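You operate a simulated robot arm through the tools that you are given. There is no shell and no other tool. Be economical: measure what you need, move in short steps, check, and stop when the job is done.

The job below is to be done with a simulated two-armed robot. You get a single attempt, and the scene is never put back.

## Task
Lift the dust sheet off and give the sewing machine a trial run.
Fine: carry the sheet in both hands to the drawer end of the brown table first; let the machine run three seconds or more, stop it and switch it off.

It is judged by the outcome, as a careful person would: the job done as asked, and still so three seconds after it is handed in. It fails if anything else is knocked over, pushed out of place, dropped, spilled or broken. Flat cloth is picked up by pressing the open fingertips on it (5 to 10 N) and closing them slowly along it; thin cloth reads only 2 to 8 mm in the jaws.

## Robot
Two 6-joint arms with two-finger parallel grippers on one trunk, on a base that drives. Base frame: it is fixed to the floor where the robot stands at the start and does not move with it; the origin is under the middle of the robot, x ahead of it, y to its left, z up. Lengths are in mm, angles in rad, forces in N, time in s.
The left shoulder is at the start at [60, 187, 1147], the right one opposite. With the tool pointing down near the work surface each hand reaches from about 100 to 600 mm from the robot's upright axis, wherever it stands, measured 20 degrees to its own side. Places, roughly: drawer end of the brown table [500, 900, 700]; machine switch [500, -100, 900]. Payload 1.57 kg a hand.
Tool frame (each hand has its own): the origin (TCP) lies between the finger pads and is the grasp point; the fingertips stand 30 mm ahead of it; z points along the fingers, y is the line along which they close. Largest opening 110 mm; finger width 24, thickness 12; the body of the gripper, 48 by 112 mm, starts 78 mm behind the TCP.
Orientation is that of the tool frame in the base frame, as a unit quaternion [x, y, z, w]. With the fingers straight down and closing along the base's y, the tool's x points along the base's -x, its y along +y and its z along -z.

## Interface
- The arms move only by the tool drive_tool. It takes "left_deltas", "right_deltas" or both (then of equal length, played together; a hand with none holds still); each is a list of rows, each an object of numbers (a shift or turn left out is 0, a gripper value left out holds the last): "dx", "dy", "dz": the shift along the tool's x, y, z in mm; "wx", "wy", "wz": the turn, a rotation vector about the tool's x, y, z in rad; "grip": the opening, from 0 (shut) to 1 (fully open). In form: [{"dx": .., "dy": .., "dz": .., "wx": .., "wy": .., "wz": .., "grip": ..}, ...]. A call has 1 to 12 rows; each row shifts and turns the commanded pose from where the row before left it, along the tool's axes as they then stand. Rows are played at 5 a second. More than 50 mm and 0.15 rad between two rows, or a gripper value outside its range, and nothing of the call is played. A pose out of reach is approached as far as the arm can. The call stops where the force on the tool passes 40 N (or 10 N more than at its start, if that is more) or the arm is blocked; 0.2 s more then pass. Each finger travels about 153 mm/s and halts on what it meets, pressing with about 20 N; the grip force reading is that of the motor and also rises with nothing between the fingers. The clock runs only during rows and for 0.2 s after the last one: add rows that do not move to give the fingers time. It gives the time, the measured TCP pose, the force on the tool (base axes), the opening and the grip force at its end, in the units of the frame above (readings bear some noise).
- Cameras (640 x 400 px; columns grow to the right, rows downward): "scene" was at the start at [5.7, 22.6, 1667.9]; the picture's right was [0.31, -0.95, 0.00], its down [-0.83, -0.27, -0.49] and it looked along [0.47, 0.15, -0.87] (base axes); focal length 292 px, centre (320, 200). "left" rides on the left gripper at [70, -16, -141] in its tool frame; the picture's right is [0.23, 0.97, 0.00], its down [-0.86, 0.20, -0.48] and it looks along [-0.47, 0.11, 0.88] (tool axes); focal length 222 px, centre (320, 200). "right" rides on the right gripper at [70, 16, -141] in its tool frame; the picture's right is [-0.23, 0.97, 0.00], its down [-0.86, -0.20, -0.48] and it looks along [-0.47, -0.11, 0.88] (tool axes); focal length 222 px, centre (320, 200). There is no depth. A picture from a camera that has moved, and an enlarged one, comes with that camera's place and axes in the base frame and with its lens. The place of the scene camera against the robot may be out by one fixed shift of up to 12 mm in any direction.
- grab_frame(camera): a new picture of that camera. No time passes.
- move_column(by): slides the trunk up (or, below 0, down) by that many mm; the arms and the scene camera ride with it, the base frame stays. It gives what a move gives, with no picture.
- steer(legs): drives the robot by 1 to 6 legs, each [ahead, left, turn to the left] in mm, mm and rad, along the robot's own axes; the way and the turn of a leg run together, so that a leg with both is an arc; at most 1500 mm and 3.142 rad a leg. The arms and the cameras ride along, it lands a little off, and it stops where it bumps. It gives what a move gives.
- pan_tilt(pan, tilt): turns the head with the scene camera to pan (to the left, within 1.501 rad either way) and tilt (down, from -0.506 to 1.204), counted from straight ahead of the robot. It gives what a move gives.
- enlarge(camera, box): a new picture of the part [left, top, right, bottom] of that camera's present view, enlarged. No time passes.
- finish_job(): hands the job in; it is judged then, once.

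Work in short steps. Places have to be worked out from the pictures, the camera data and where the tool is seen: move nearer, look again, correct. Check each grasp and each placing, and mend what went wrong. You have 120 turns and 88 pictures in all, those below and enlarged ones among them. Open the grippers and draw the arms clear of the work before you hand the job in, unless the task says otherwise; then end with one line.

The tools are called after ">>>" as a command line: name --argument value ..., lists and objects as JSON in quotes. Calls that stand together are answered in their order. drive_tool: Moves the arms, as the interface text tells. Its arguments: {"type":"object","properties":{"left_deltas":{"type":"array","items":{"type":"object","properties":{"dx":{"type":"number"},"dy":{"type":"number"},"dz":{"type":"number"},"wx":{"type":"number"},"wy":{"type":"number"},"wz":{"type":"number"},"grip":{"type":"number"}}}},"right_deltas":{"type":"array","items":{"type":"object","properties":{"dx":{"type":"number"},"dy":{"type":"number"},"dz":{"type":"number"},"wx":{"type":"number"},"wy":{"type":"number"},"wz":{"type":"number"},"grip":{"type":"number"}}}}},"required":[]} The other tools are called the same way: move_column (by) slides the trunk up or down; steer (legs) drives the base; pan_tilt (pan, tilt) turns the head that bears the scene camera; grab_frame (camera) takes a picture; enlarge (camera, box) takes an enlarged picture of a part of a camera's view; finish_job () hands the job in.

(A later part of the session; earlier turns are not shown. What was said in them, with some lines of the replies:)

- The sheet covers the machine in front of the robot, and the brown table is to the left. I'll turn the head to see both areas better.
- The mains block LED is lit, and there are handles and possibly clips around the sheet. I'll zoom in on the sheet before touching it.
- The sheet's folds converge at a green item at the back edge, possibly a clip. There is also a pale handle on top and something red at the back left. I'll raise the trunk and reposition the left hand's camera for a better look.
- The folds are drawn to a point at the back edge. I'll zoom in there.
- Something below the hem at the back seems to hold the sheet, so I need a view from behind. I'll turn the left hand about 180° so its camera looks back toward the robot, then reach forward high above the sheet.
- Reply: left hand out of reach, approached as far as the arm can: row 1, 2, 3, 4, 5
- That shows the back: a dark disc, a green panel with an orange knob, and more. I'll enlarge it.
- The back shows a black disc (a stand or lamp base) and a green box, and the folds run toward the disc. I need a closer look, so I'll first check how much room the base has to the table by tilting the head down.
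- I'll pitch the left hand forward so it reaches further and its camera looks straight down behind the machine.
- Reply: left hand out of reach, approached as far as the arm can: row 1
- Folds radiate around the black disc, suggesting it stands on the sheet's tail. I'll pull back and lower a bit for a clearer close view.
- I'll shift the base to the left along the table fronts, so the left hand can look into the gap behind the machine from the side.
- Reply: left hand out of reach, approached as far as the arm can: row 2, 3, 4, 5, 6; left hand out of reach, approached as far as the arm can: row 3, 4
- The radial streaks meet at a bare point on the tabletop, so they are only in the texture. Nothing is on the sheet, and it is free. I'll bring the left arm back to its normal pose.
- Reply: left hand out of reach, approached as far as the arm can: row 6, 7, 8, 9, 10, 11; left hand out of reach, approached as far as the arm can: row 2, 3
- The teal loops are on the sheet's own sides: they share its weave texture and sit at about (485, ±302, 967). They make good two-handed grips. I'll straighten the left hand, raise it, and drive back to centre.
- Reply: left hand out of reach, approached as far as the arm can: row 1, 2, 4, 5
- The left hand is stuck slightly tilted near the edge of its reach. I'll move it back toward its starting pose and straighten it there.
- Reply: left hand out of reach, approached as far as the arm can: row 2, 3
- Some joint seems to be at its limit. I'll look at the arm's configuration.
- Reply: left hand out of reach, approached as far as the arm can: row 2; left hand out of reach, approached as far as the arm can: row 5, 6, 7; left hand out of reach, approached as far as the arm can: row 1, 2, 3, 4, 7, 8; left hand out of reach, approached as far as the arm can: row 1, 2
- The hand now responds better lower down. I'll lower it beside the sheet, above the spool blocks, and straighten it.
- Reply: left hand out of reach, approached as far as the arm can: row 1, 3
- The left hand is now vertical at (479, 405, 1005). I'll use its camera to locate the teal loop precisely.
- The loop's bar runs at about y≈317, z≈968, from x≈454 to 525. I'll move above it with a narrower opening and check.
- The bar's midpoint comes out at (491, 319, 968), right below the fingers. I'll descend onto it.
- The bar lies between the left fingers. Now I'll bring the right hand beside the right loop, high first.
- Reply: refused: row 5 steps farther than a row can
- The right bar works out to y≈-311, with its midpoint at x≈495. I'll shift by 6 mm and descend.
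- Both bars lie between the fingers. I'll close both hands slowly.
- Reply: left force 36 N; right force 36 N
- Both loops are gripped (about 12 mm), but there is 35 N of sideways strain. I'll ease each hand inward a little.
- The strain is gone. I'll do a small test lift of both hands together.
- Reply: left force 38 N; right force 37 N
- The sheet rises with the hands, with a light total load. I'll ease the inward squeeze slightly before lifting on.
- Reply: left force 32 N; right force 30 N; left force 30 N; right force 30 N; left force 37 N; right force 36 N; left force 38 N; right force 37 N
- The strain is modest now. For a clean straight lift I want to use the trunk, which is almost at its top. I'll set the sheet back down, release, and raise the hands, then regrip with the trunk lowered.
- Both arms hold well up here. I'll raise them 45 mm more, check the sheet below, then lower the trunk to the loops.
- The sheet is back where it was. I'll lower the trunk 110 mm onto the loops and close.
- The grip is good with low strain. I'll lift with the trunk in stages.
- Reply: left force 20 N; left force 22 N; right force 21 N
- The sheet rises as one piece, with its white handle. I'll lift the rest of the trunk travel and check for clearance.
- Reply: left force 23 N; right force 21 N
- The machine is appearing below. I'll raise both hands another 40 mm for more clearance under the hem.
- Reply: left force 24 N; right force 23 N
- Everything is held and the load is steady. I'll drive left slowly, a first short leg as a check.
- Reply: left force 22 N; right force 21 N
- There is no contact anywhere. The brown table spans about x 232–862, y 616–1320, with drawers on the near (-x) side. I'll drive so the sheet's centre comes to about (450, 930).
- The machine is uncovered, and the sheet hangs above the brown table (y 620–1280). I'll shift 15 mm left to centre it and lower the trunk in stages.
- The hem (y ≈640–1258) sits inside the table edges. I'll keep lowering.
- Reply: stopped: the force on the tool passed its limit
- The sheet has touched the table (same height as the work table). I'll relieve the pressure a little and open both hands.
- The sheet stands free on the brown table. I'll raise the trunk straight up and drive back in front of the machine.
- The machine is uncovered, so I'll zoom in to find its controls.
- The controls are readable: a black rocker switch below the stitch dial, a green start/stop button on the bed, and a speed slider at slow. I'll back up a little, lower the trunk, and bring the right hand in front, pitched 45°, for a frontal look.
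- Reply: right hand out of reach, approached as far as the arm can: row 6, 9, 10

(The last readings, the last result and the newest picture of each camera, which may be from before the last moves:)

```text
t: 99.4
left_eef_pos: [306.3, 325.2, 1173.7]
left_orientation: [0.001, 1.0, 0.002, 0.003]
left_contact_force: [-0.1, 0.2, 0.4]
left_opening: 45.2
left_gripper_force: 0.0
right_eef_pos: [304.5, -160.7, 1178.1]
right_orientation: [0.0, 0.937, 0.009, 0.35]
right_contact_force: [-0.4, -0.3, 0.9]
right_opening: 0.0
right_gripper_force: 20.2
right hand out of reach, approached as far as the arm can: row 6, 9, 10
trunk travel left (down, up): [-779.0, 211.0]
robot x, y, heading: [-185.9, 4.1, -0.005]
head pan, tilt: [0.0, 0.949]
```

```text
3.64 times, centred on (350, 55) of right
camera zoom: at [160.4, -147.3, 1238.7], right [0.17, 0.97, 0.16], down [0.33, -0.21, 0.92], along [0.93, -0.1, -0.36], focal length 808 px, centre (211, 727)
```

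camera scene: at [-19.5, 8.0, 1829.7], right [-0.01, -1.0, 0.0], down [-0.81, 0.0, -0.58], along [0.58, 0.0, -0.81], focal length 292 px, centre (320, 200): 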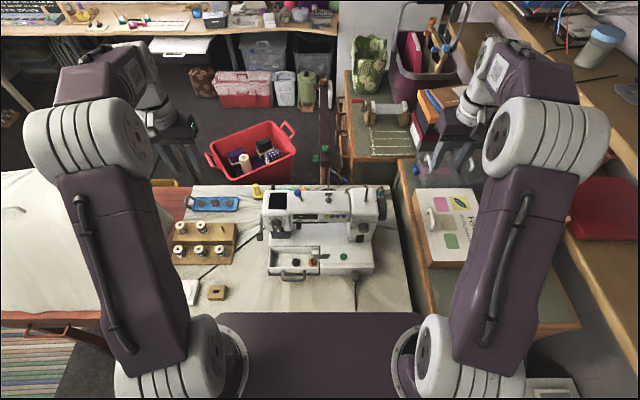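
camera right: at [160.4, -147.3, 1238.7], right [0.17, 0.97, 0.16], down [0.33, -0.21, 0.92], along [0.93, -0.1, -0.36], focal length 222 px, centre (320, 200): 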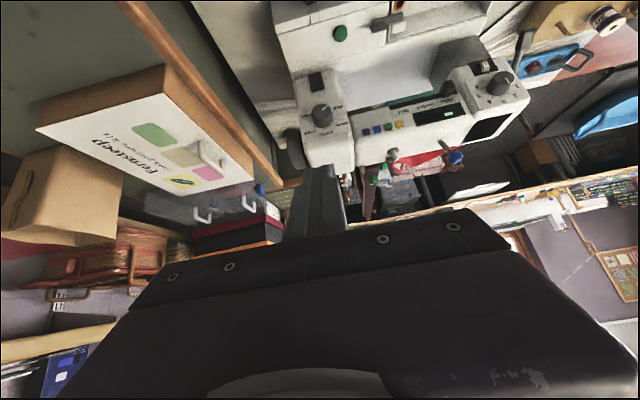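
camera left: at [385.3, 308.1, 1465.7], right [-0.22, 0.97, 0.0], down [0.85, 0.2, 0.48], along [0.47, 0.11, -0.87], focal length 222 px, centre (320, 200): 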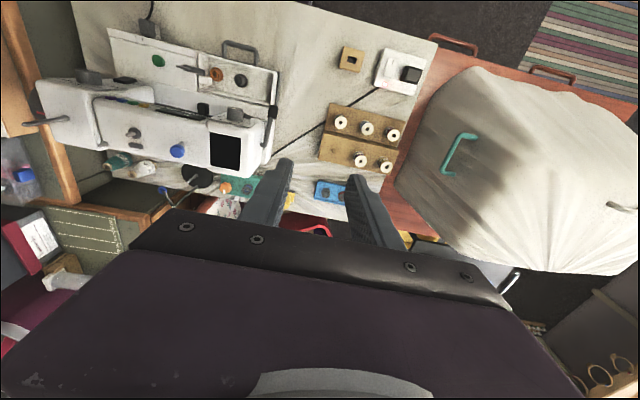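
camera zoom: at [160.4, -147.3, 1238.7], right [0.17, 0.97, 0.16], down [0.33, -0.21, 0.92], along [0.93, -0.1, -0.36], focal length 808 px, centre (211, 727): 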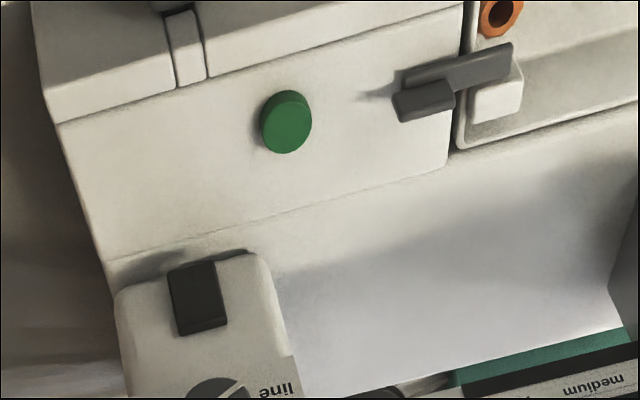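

The rocker centre comes out at about (498, -149, 857) and the green button at about (441, -86, 822). I'll lower the hand for a frontal close-up of the rocker.

>>> drive_tool --right_deltas '[{"dx": 21.5, "dz": 36}, {"dx": 21.5, "dz": 36}, {"dx": 21.5, "dz": 36}, {"dx": 21.5, "dz": 36}, {"dx": 21.5, "dz": 36}, {"dx": 21.5, "dz": 36}, {"dx": 0}]'

>>> grab_frame --camera "right"

```text
t: 101.0
left_eef_pos: [305.9, 325.5, 1173.5]
left_orientation: [0.002, 1.0, 0.002, 0.003]
left_contact_force: [0.3, 0.3, 0.6]
left_opening: 44.9
left_gripper_force: 0.0
right_eef_pos: [354.2, -157.5, 928.1]
right_orientation: [0.002, 0.932, 0.006, 0.362]
right_contact_force: [0.2, 0.7, 0.7]
right_opening: 0.4
right_gripper_force: 20.0
right hand out of reach, approached as far as the arm can: row 1
trunk travel left (down, up): [-779.0, 211.0]
robot x, y, heading: [-182.9, 5.6, -0.002]
head pan, tilt: [0.0, 0.949]
```

```text
25 pictures are left
camera right: at [208.0, -142.6, 986.3], right [0.17, 0.97, 0.17], down [0.31, -0.21, 0.93], along [0.94, -0.1, -0.34], focal length 222 px, centre (320, 200)
```

right: 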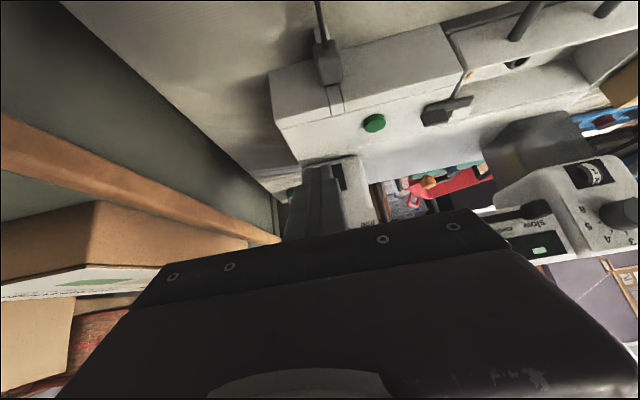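

The fingers hide the rocker, so I'll shift the hand sideways and zoom.

>>> drive_tool --right_deltas '[{"dy": 45}, {"dy": 30}, {"dx": 0}]'

>>> enlarge --camera "right" --box '[200, 80, 360, 190]'

```text
t: 101.8
left_eef_pos: [306.5, 324.8, 1174.8]
left_orientation: [0.002, 1.0, 0.002, 0.003]
left_contact_force: [0.5, 0.2, 0.3]
left_opening: 45.0
left_gripper_force: 0.0
right_eef_pos: [356.0, -82.5, 929.7]
right_orientation: [0.002, 0.933, 0.006, 0.361]
right_contact_force: [-0.6, -0.6, -1.0]
right_opening: 0.0
right_gripper_force: 20.0
trunk travel left (down, up): [-779.0, 211.0]
robot x, y, heading: [-186.1, 9.1, -0.005]
head pan, tilt: [0.0, 0.949]
```

```text
3.64 times, centred on (280, 135) of right
camera zoom: at [208.8, -68.6, 988.0], right [0.17, 0.97, 0.17], down [0.31, -0.21, 0.93], along [0.94, -0.1, -0.34], focal length 808 px, centre (466, 436)
```

zoom: 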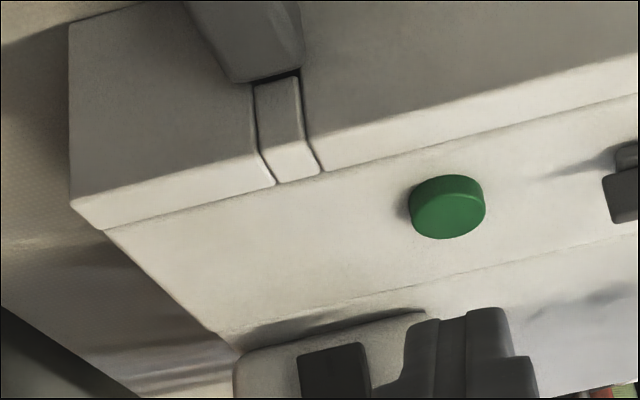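

>>> enlarge --camera "right" --box '[245, 155, 325, 205]'

>>> enlarge --camera "scene" --box '[340, 180, 400, 225]'

```text
8.00 times, centred on (285, 180) of right
camera zoom: at [208.8, -68.6, 988.0], right [0.17, 0.97, 0.17], down [0.31, -0.21, 0.93], along [0.94, -0.1, -0.34], focal length 1777 px, centre (600, 360)
```

zoom: 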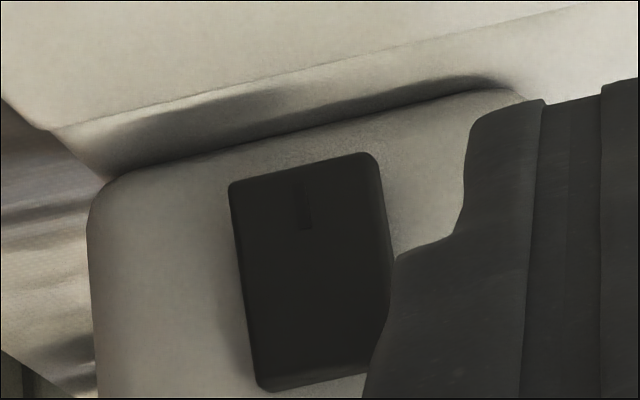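

```text
8.89 times, centred on (370, 202) of scene
camera zoom: at [-168.9, 7.2, 1679.8], right [0.0, -1.0, 0.0], down [-0.81, 0.0, -0.58], along [0.58, 0.0, -0.81], focal length 2599 px, centre (-124, 178)
```

zoom: 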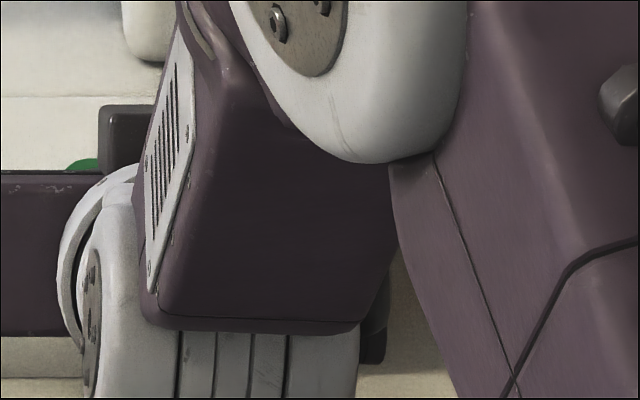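

The "I" mark is on the rocker's lower half, so pressing low should switch it on. The rocker spans z≈834–875 at x≈498, y≈-149. I'll pitch the hand more level and line it up in front of the lower half.

>>> drive_tool --right_deltas '[{"dy": -35, "wy": -0.1}, {"dy": -32, "wy": -0.1}, {"wy": -0.1}, {"dx": 0}]'

```text
t: 102.8
left_eef_pos: [306.1, 326.5, 1174.9]
left_orientation: [0.002, 1.0, 0.002, 0.003]
left_contact_force: [-0.6, 0.2, 1.2]
left_opening: 45.1
left_gripper_force: 0.1
right_eef_pos: [408.1, -142.7, 945.6]
right_orientation: [0.002, 0.872, 0.007, 0.49]
right_contact_force: [-0.1, -0.9, -0.1]
right_opening: 0.1
right_gripper_force: 20.8
right hand out of reach, approached as far as the arm can: row 2, 3
trunk travel left (down, up): [-779.0, 211.0]
robot x, y, heading: [-186.5, 1.9, -0.003]
head pan, tilt: [0.0, 0.949]
```

>>> drive_tool --right_deltas '[{"dx": 19.3, "dy": -2, "dz": 29.8}, {"dx": 19.3, "dy": -2, "dz": 29.8}, {"dx": 18.5, "dy": -2, "dz": 29}, {"dx": 0}]'

>>> grab_frame --camera "right"

```text
t: 103.8
left_eef_pos: [305.4, 326.7, 1173.8]
left_orientation: [0.002, 1.0, 0.002, 0.003]
left_contact_force: [0.2, -0.4, 0.2]
left_opening: 45.1
left_gripper_force: 0.1
right_eef_pos: [456.9, -147.0, 848.3]
right_orientation: [0.002, 0.868, 0.006, 0.497]
right_contact_force: [0.1, 0.8, -0.3]
right_opening: 0.1
right_gripper_force: 20.0
trunk travel left (down, up): [-779.0, 211.0]
robot x, y, heading: [-185.1, 7.2, -0.004]
head pan, tilt: [0.0, 0.949]
```

```text
21 pictures are left
camera right: at [300.0, -132.3, 862.0], right [0.11, 0.97, 0.21], down [0.02, -0.21, 0.98], along [0.99, -0.11, -0.05], focal length 222 px, centre (320, 200)
```

right: 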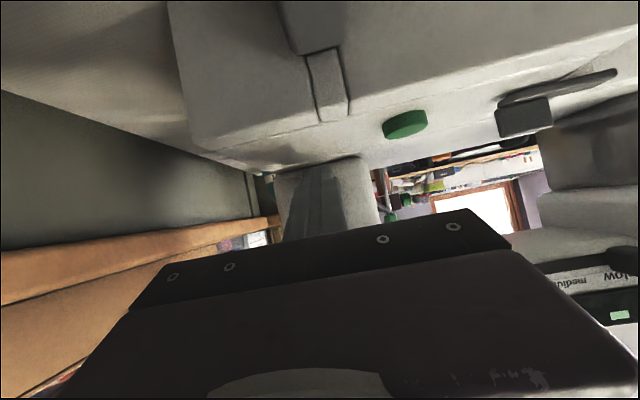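

The fingertips are in front of the rocker's lower half. I'll push forward gently.

>>> drive_tool --right_deltas '[{"dx": -1.52, "dz": 2.59}, {"dx": -1.52, "dz": 2.59}, {"dx": -1.52, "dz": 2.59}, {"dx": -1.52, "dz": 2.59}, {"dx": 0}]'

```text
t: 105.0
left_eef_pos: [303.0, 326.5, 1176.0]
left_orientation: [0.002, 1.0, 0.002, 0.004]
left_contact_force: [0.7, 0.2, 0.2]
left_opening: 45.0
left_gripper_force: 0.0
right_eef_pos: [463.0, -148.5, 850.2]
right_orientation: [0.002, 0.869, 0.006, 0.495]
right_contact_force: [-23.5, 2.4, -1.8]
right_opening: 0.5
right_gripper_force: 19.8
trunk travel left (down, up): [-779.0, 211.0]
robot x, y, heading: [-186.9, 6.3, -0.003]
head pan, tilt: [0.0, 0.949]
```

I have 23 N of contact on the rocker. I'll back off and look at the rocker and display for a change.

>>> drive_tool --right_deltas '[{"dx": 10, "dz": -17}, {"dx": 10, "dz": -17}, {"dx": -15, "dz": -25, "dy": 30}, {"dx": -15, "dz": -25, "dy": 40}, {"dx": 0}]'

>>> grab_frame --camera "right"

```text
t: 106.2
left_eef_pos: [306.1, 323.7, 1174.6]
left_orientation: [0.002, 1.0, 0.002, 0.003]
left_contact_force: [0.3, 0.2, -0.5]
left_opening: 45.3
left_gripper_force: 0.0
right_eef_pos: [406.5, -78.2, 903.1]
right_orientation: [0.003, 0.869, 0.007, 0.494]
right_contact_force: [-0.5, -0.2, 0.3]
right_opening: 0.4
right_gripper_force: 19.1
right hand out of reach, approached as far as the arm can: row 4
trunk travel left (down, up): [-779.0, 211.0]
robot x, y, heading: [-183.8, 6.2, 0.001]
head pan, tilt: [0.0, 0.949]
```

```text
20 pictures are left
camera right: at [249.3, -62.8, 916.4], right [0.12, 0.97, 0.21], down [0.03, -0.21, 0.98], along [0.99, -0.11, -0.05], focal length 222 px, centre (320, 200)
```

right: 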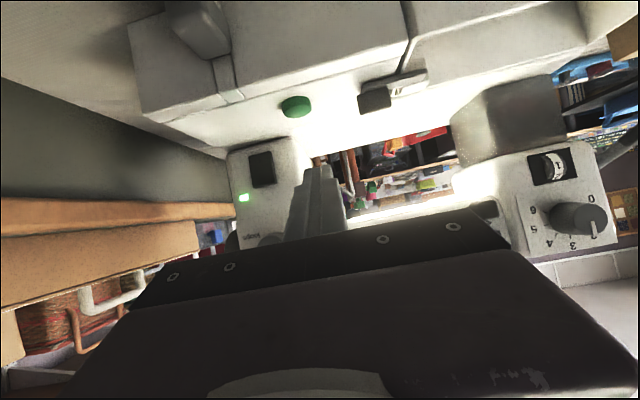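

The green LED beside the rocker and the work lamp are lit, so the machine is on. I'll position the fingertips above the green start button at about (439, -86, 822).

>>> drive_tool --right_deltas '[{"dx": 11, "dy": -4, "dz": 14}, {"dx": 11, "dy": -4, "dz": 14}, {"dx": 0}]'

>>> grab_frame --camera "right"

```text
t: 107.0
left_eef_pos: [305.9, 325.8, 1173.4]
left_orientation: [0.001, 1.0, 0.002, 0.003]
left_contact_force: [-0.8, -1.0, -1.6]
left_opening: 45.0
left_gripper_force: 0.0
right_eef_pos: [419.5, -83.8, 871.3]
right_orientation: [0.003, 0.868, 0.006, 0.496]
right_contact_force: [-0.4, 0.4, -0.8]
right_opening: 0.0
right_gripper_force: 20.3
trunk travel left (down, up): [-779.0, 211.0]
robot x, y, heading: [-187.0, 9.2, -0.004]
head pan, tilt: [0.0, 0.949]
```

```text
19 pictures are left
camera right: at [262.5, -69.4, 882.6], right [0.11, 0.97, 0.21], down [0.02, -0.21, 0.98], along [0.99, -0.11, -0.05], focal length 222 px, centre (320, 200)
```

right: 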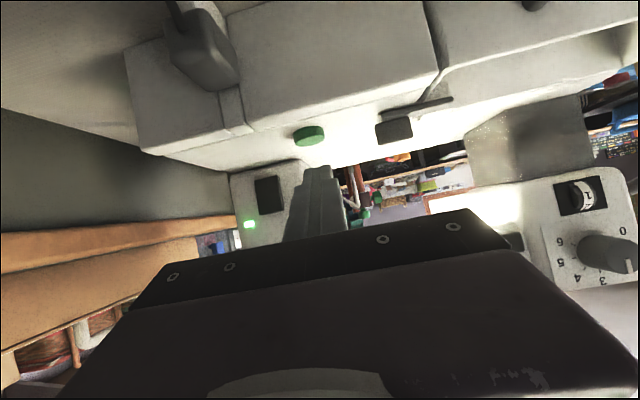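

I'll align, descend to just above the button, then press in small steps.

>>> drive_tool --right_deltas '[{"dx": 4.3, "dy": -3, "dz": 2.5}, {"dx": 4.3, "dz": 2.5}, {"dx": 4.3, "dz": 2.5}, {"dx": 2.6, "dz": 1.5}, {"dx": 1.7, "dz": 1}, {"dx": 1.7, "dz": 1}, {"dx": 0}]'

```text
t: 108.6
left_eef_pos: [307.6, 326.5, 1174.5]
left_orientation: [0.001, 1.0, 0.002, 0.004]
left_contact_force: [-0.2, 0.2, -1.2]
left_opening: 45.3
left_gripper_force: 0.0
right_eef_pos: [418.4, -87.5, 848.8]
right_orientation: [0.003, 0.868, 0.006, 0.496]
right_contact_force: [1.2, -0.1, 2.4]
right_opening: 0.0
right_gripper_force: 19.6
trunk travel left (down, up): [-779.0, 211.0]
robot x, y, heading: [-181.8, 4.3, -0.006]
head pan, tilt: [0.0, 0.949]
```

Contact is just starting. I'll press a few mm further and then retract.

>>> drive_tool --right_deltas '[{"dx": 1.7, "dz": 1}, {"dx": 1.7, "dz": 1}, {"dx": 0}]'

```text
t: 109.4
left_eef_pos: [306.6, 326.4, 1174.8]
left_orientation: [0.002, 1.0, 0.002, 0.003]
left_contact_force: [0.1, -0.4, 0.6]
left_opening: 45.1
left_gripper_force: 0.2
right_eef_pos: [418.4, -87.1, 846.5]
right_orientation: [0.003, 0.868, 0.007, 0.497]
right_contact_force: [1.5, -1.8, 9.1]
right_opening: 0.1
right_gripper_force: 20.3
trunk travel left (down, up): [-779.0, 211.0]
robot x, y, heading: [-186.2, 5.5, -0.004]
head pan, tilt: [0.0, 0.949]
```

>>> enlarge --camera "right" --box '[200, 90, 640, 340]'

>>> grab_frame --camera "scene"

```text
1.45 times, centred on (420, 215) of right
camera zoom: at [262.5, -72.6, 856.8], right [0.11, 0.97, 0.21], down [0.02, -0.21, 0.98], along [0.99, -0.11, -0.04], focal length 323 px, centre (174, 178)
```

zoom: 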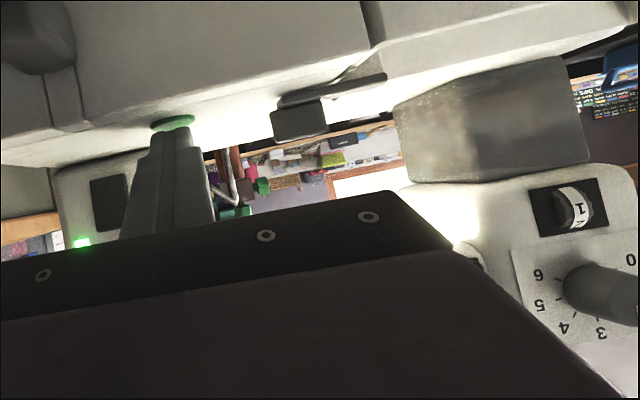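

```text
17 pictures are left
camera scene: at [-170.6, 8.7, 1679.9], right [0.0, -1.0, 0.0], down [-0.81, 0.0, -0.58], along [0.58, 0.0, -0.81], focal length 292 px, centre (320, 200)
```

scene: 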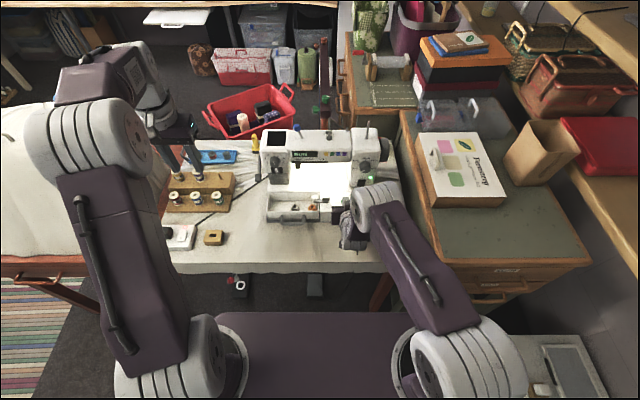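

>>> enlarge --camera "scene" --box '[255, 125, 385, 205]'

```text
4.92 times, centred on (320, 165) of scene
camera zoom: at [-170.6, 8.7, 1679.9], right [0.0, -1.0, 0.0], down [-0.81, 0.0, -0.58], along [0.58, 0.0, -0.81], focal length 1439 px, centre (320, 372)
```

zoom: 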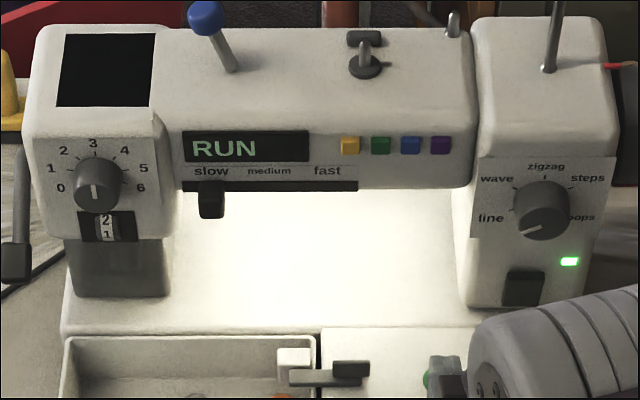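

The display shows "RUN". I'll lift off the button and let it run for a good 4 seconds.

>>> drive_tool --right_deltas '[{"dx": -8.6, "dz": -5}, {"dx": 0}, {"dx": 0}, {"dx": 0}, {"dx": 0}, {"dx": 0}, {"dx": 0}, {"dx": 0}, {"dx": 0}, {"dx": 0}, {"dx": 0}, {"dx": 0}]'

>>> enlarge --camera "scene" --box '[255, 125, 385, 205]'

>>> drive_tool --right_deltas '[{"dx": 0}, {"dx": 0}, {"dx": 0}, {"dx": 0}, {"dx": 0}, {"dx": 0}, {"dx": 0}, {"dx": 0}, {"dx": 0}, {"dx": 0}, {"dx": 0}]'

```text
t: 112.0
left_eef_pos: [305.9, 326.1, 1174.2]
left_orientation: [0.001, 1.0, 0.002, 0.002]
left_contact_force: [-0.5, -0.3, 0.1]
left_opening: 45.0
left_gripper_force: 0.0
right_eef_pos: [418.7, -87.2, 854.3]
right_orientation: [0.003, 0.868, 0.006, 0.496]
right_contact_force: [0.6, -0.2, -0.2]
right_opening: 0.4
right_gripper_force: 19.7
trunk travel left (down, up): [-779.0, 211.0]
robot x, y, heading: [-189.5, 9.5, -0.003]
head pan, tilt: [0.0, 0.949]
```

```text
4.92 times, centred on (320, 165) of scene
camera zoom: at [-169.2, 8.9, 1679.8], right [0.0, -1.0, 0.0], down [-0.81, 0.0, -0.58], along [0.58, 0.0, -0.81], focal length 1439 px, centre (320, 372)
```

zoom: 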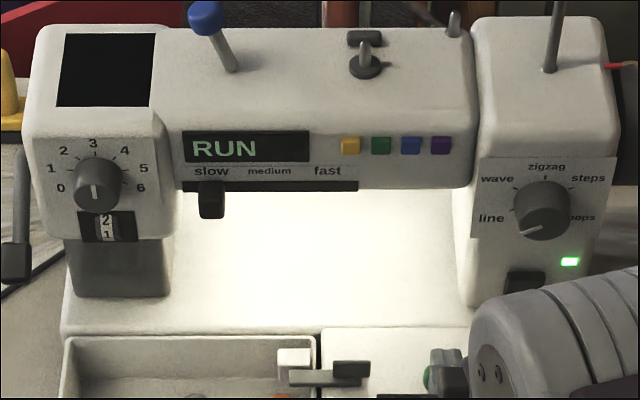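

```text
t: 114.4
left_eef_pos: [306.9, 325.3, 1173.4]
left_orientation: [0.001, 1.0, 0.001, 0.003]
left_contact_force: [-0.2, -0.2, -1.0]
left_opening: 45.3
left_gripper_force: 0.2
right_eef_pos: [420.1, -87.0, 854.6]
right_orientation: [0.002, 0.868, 0.007, 0.496]
right_contact_force: [0.2, 0.4, 0.0]
right_opening: 0.1
right_gripper_force: 20.3
trunk travel left (down, up): [-779.0, 211.0]
robot x, y, heading: [-185.7, 5.7, -0.008]
head pan, tilt: [0.0, 0.949]
```

It has run for over 5 s. I'll press the button again to stop it, then lift off.

>>> drive_tool --right_deltas '[{"dx": 2.6, "dz": 1.5}, {"dx": 1.7, "dz": 1}, {"dx": 1.7, "dz": 1}, {"dx": 1.3, "dz": 0.7}, {"dx": 0}]'

>>> enlarge --camera "scene" --box '[255, 125, 385, 205]'

```text
t: 115.6
left_eef_pos: [306.8, 325.0, 1174.9]
left_orientation: [0.002, 1.0, 0.002, 0.003]
left_contact_force: [-0.3, 0.7, 0.2]
left_opening: 45.2
left_gripper_force: 0.1
right_eef_pos: [418.7, -87.8, 846.8]
right_orientation: [0.003, 0.868, 0.006, 0.497]
right_contact_force: [1.2, 0.1, 4.8]
right_opening: 0.1
right_gripper_force: 20.1
trunk travel left (down, up): [-779.0, 211.0]
robot x, y, heading: [-184.8, 6.3, -0.002]
head pan, tilt: [0.0, 0.949]
```

```text
4.92 times, centred on (320, 165) of scene
camera zoom: at [-170.1, 9.0, 1679.9], right [0.0, -1.0, 0.0], down [-0.81, 0.0, -0.58], along [0.58, 0.0, -0.81], focal length 1439 px, centre (320, 372)
```

zoom: 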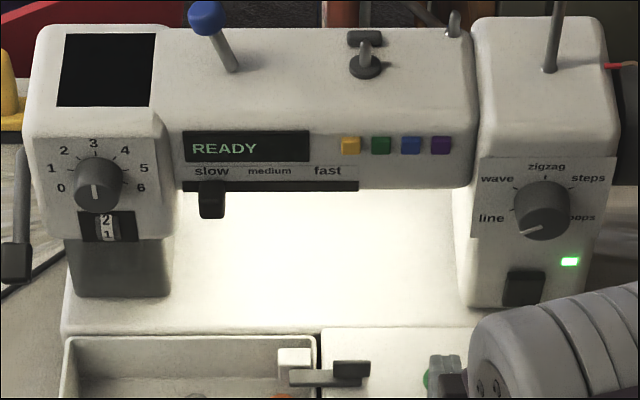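

It shows "READY", so it has stopped. I'll lift off and move in front of the rocker's upper half (z≈866).

>>> drive_tool --right_deltas '[{"dx": -10.4, "dz": -6.1}, {"dx": -10.4, "dz": -6.1}, {"dy": -31}, {"dy": -30}, {"dx": -7.5, "dz": 12.8}, {"dx": -7.5, "dz": 12.8}, {"dx": 0}]'

```text
t: 117.2
left_eef_pos: [307.2, 326.1, 1173.5]
left_orientation: [0.002, 1.0, 0.001, 0.003]
left_contact_force: [-0.6, 0.5, 0.3]
left_opening: 45.3
left_gripper_force: 0.0
right_eef_pos: [448.2, -148.7, 868.9]
right_orientation: [0.002, 0.868, 0.006, 0.497]
right_contact_force: [0.8, -0.6, 0.1]
right_opening: 0.3
right_gripper_force: 19.9
trunk travel left (down, up): [-779.0, 211.0]
robot x, y, heading: [-185.0, 8.5, -0.004]
head pan, tilt: [0.0, 0.949]
```

>>> drive_tool --right_deltas '[{"dx": -3.2, "dz": 1.6}, {"dx": -1.52, "dz": 2.59}, {"dx": -1.52, "dz": 2.59}, {"dx": -1.52, "dz": 2.59}, {"dx": -1.52, "dz": 2.59}, {"dx": -1.52, "dz": 2.59}, {"dx": 0}]'

>>> enlarge --camera "scene" --box '[255, 125, 385, 205]'

```text
t: 118.8
left_eef_pos: [303.1, 325.8, 1174.8]
left_orientation: [0.001, 1.0, 0.001, 0.005]
left_contact_force: [-0.8, 0.0, 0.7]
left_opening: 45.2
left_gripper_force: 0.0
right_eef_pos: [462.3, -148.8, 871.0]
right_orientation: [0.003, 0.869, 0.006, 0.495]
right_contact_force: [-18.1, 1.9, 1.8]
right_opening: 0.0
right_gripper_force: 20.0
trunk travel left (down, up): [-779.0, 211.0]
robot x, y, heading: [-183.9, 5.4, -0.008]
head pan, tilt: [0.0, 0.949]
```

```text
4.92 times, centred on (320, 165) of scene
camera zoom: at [-174.2, 9.1, 1679.8], right [0.0, -1.0, 0.0], down [-0.81, 0.0, -0.58], along [0.58, 0.0, -0.81], focal length 1439 px, centre (320, 372)
```

zoom: 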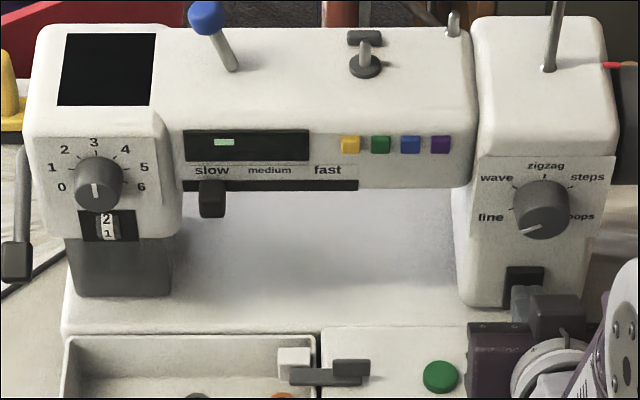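

The LED and lamp are off. I'll withdraw, open the hands, raise the trunk, and do a final check of the sheet and scene.

>>> drive_tool --right_deltas '[{"dx": 10, "dz": -17}, {"dx": 10, "dz": -17}, {"dx": -30, "dz": -25}, {"dx": -30, "dz": -25}, {"grip": 1.0}, {"dx": 0}]' --left_deltas '[{"dx": 0}, {"dx": 0}, {"dx": 0}, {"dx": 0}, {"grip": 1.0}, {"dx": 0}]'

>>> move_column --by 180

>>> steer --legs '[[-120, 0, 0]]'

>>> grab_frame --camera "scene"

>>> pan_tilt --pan 0.9 --tilt 0.7

>>> grab_frame --camera "scene"

```text
t: 120.2
left_eef_pos: [305.6, 324.2, 1174.7]
left_orientation: [0.001, 1.0, 0.002, 0.003]
left_contact_force: [0.2, 0.2, 0.0]
left_opening: 110.1
left_gripper_force: 0.1
right_eef_pos: [413.7, -149.8, 946.9]
right_orientation: [0.003, 0.869, 0.006, 0.495]
right_contact_force: [0.0, 0.5, 0.1]
right_opening: 109.9
right_gripper_force: 0.1
trunk travel left (down, up): [-779.0, 211.0]
robot x, y, heading: [-187.8, 6.5, -0.004]
head pan, tilt: [0.0, 0.949]
```

```text
t: 122.2
left_eef_pos: [307.0, 325.7, 1353.8]
left_orientation: [0.002, 1.0, 0.001, 0.003]
left_contact_force: [-0.1, -0.1, -0.3]
left_opening: 109.9
left_gripper_force: 0.1
right_eef_pos: [414.9, -149.9, 1126.9]
right_orientation: [0.003, 0.869, 0.006, 0.495]
right_contact_force: [0.5, 0.5, 0.2]
right_opening: 110.1
right_gripper_force: 0.1
trunk travel left (down, up): [-959.0, 31.0]
robot x, y, heading: [-186.7, 5.8, -0.004]
head pan, tilt: [0.0, 0.949]
```

```text
t: 123.4
left_eef_pos: [191.5, 325.6, 1352.0]
left_orientation: [0.001, 1.0, 0.001, 0.001]
left_contact_force: [0.7, 0.5, 0.1]
left_opening: 110.1
left_gripper_force: 0.0
right_eef_pos: [297.4, -148.7, 1124.4]
right_orientation: [0.004, 0.869, 0.005, 0.494]
right_contact_force: [-0.3, -0.3, 0.3]
right_opening: 110.2
right_gripper_force: 0.1
trunk travel left (down, up): [-959.0, 31.0]
robot x, y, heading: [-304.6, 9.0, -0.004]
head pan, tilt: [0.0, 0.949]
```

```text
12 pictures are left
camera scene: at [-282.7, 9.3, 1859.7], right [0.0, -1.0, 0.0], down [-0.82, 0.0, -0.58], along [0.58, 0.0, -0.82], focal length 292 px, centre (320, 200)
```

scene: 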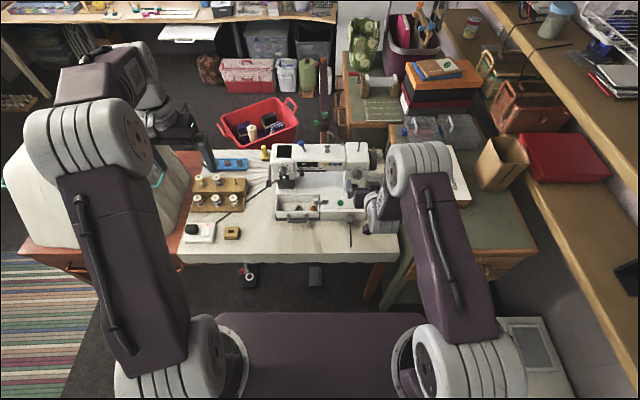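

```text
t: 124.6
left_eef_pos: [187.6, 326.6, 1352.9]
left_orientation: [0.001, 1.0, 0.002, 0.003]
left_contact_force: [-0.1, 1.0, -0.1]
left_opening: 110.0
left_gripper_force: 0.0
right_eef_pos: [295.0, -149.3, 1125.8]
right_orientation: [0.002, 0.868, 0.007, 0.496]
right_contact_force: [-0.2, 0.6, -0.3]
right_opening: 109.9
right_gripper_force: 0.1
trunk travel left (down, up): [-959.0, 31.0]
robot x, y, heading: [-308.2, 6.6, -0.005]
head pan, tilt: [0.901, 0.7]
```

```text
11 pictures are left
camera scene: at [-306.8, 75.9, 1879.6], right [0.78, -0.63, 0.0], down [-0.4, -0.5, -0.76], along [0.48, 0.6, -0.64], focal length 292 px, centre (320, 200)
```

scene: 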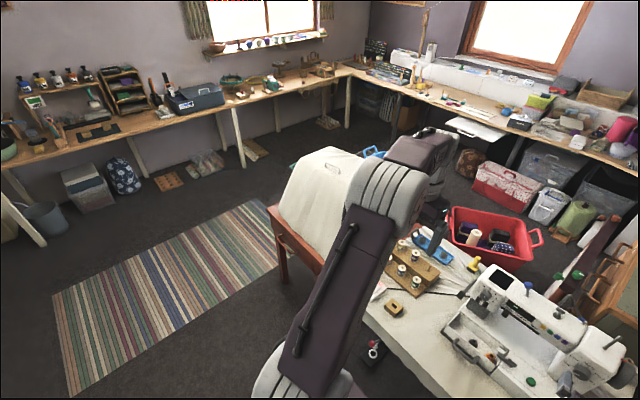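

The sheet is standing on the brown table and the machine is off. I'll check the small object on the floor under the table to be sure nothing was dropped.

>>> enlarge --camera "scene" --box '[340, 320, 410, 370]'

>>> enlarge --camera "scene" --box '[340, 210, 500, 330]'

```text
8.00 times, centred on (375, 345) of scene
camera zoom: at [-306.8, 75.9, 1879.6], right [0.78, -0.63, 0.0], down [-0.4, -0.5, -0.76], along [0.48, 0.6, -0.64], focal length 2339 px, centre (-120, -960)
```

zoom: 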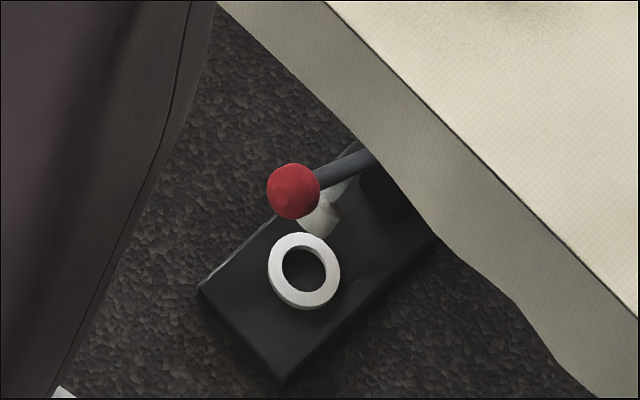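

```text
3.33 times, centred on (420, 270) of scene
camera zoom: at [-306.8, 75.9, 1879.6], right [0.78, -0.63, 0.0], down [-0.4, -0.5, -0.76], along [0.48, 0.6, -0.64], focal length 975 px, centre (-13, -33)
```

zoom: 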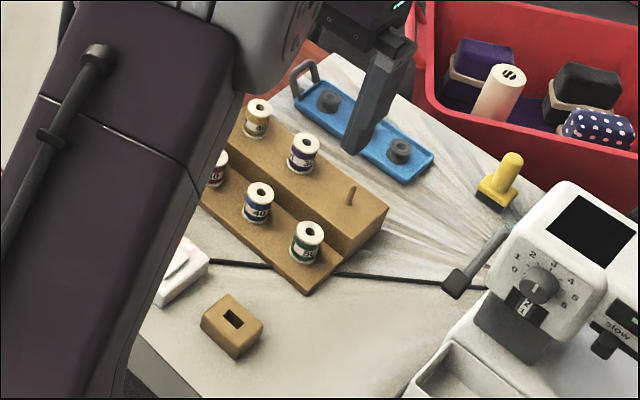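

Everything is in place: all five spools are still there, and the floor item is a device standing under the table. I'll hand the job in.

>>> finish_job

```text
The job is handed in.
```

The dust sheet came off in both hands and now stands on the brown table, on the drawer side; the sewing machine ran for over five seconds, was stopped with its green button and switched off at its rocker.
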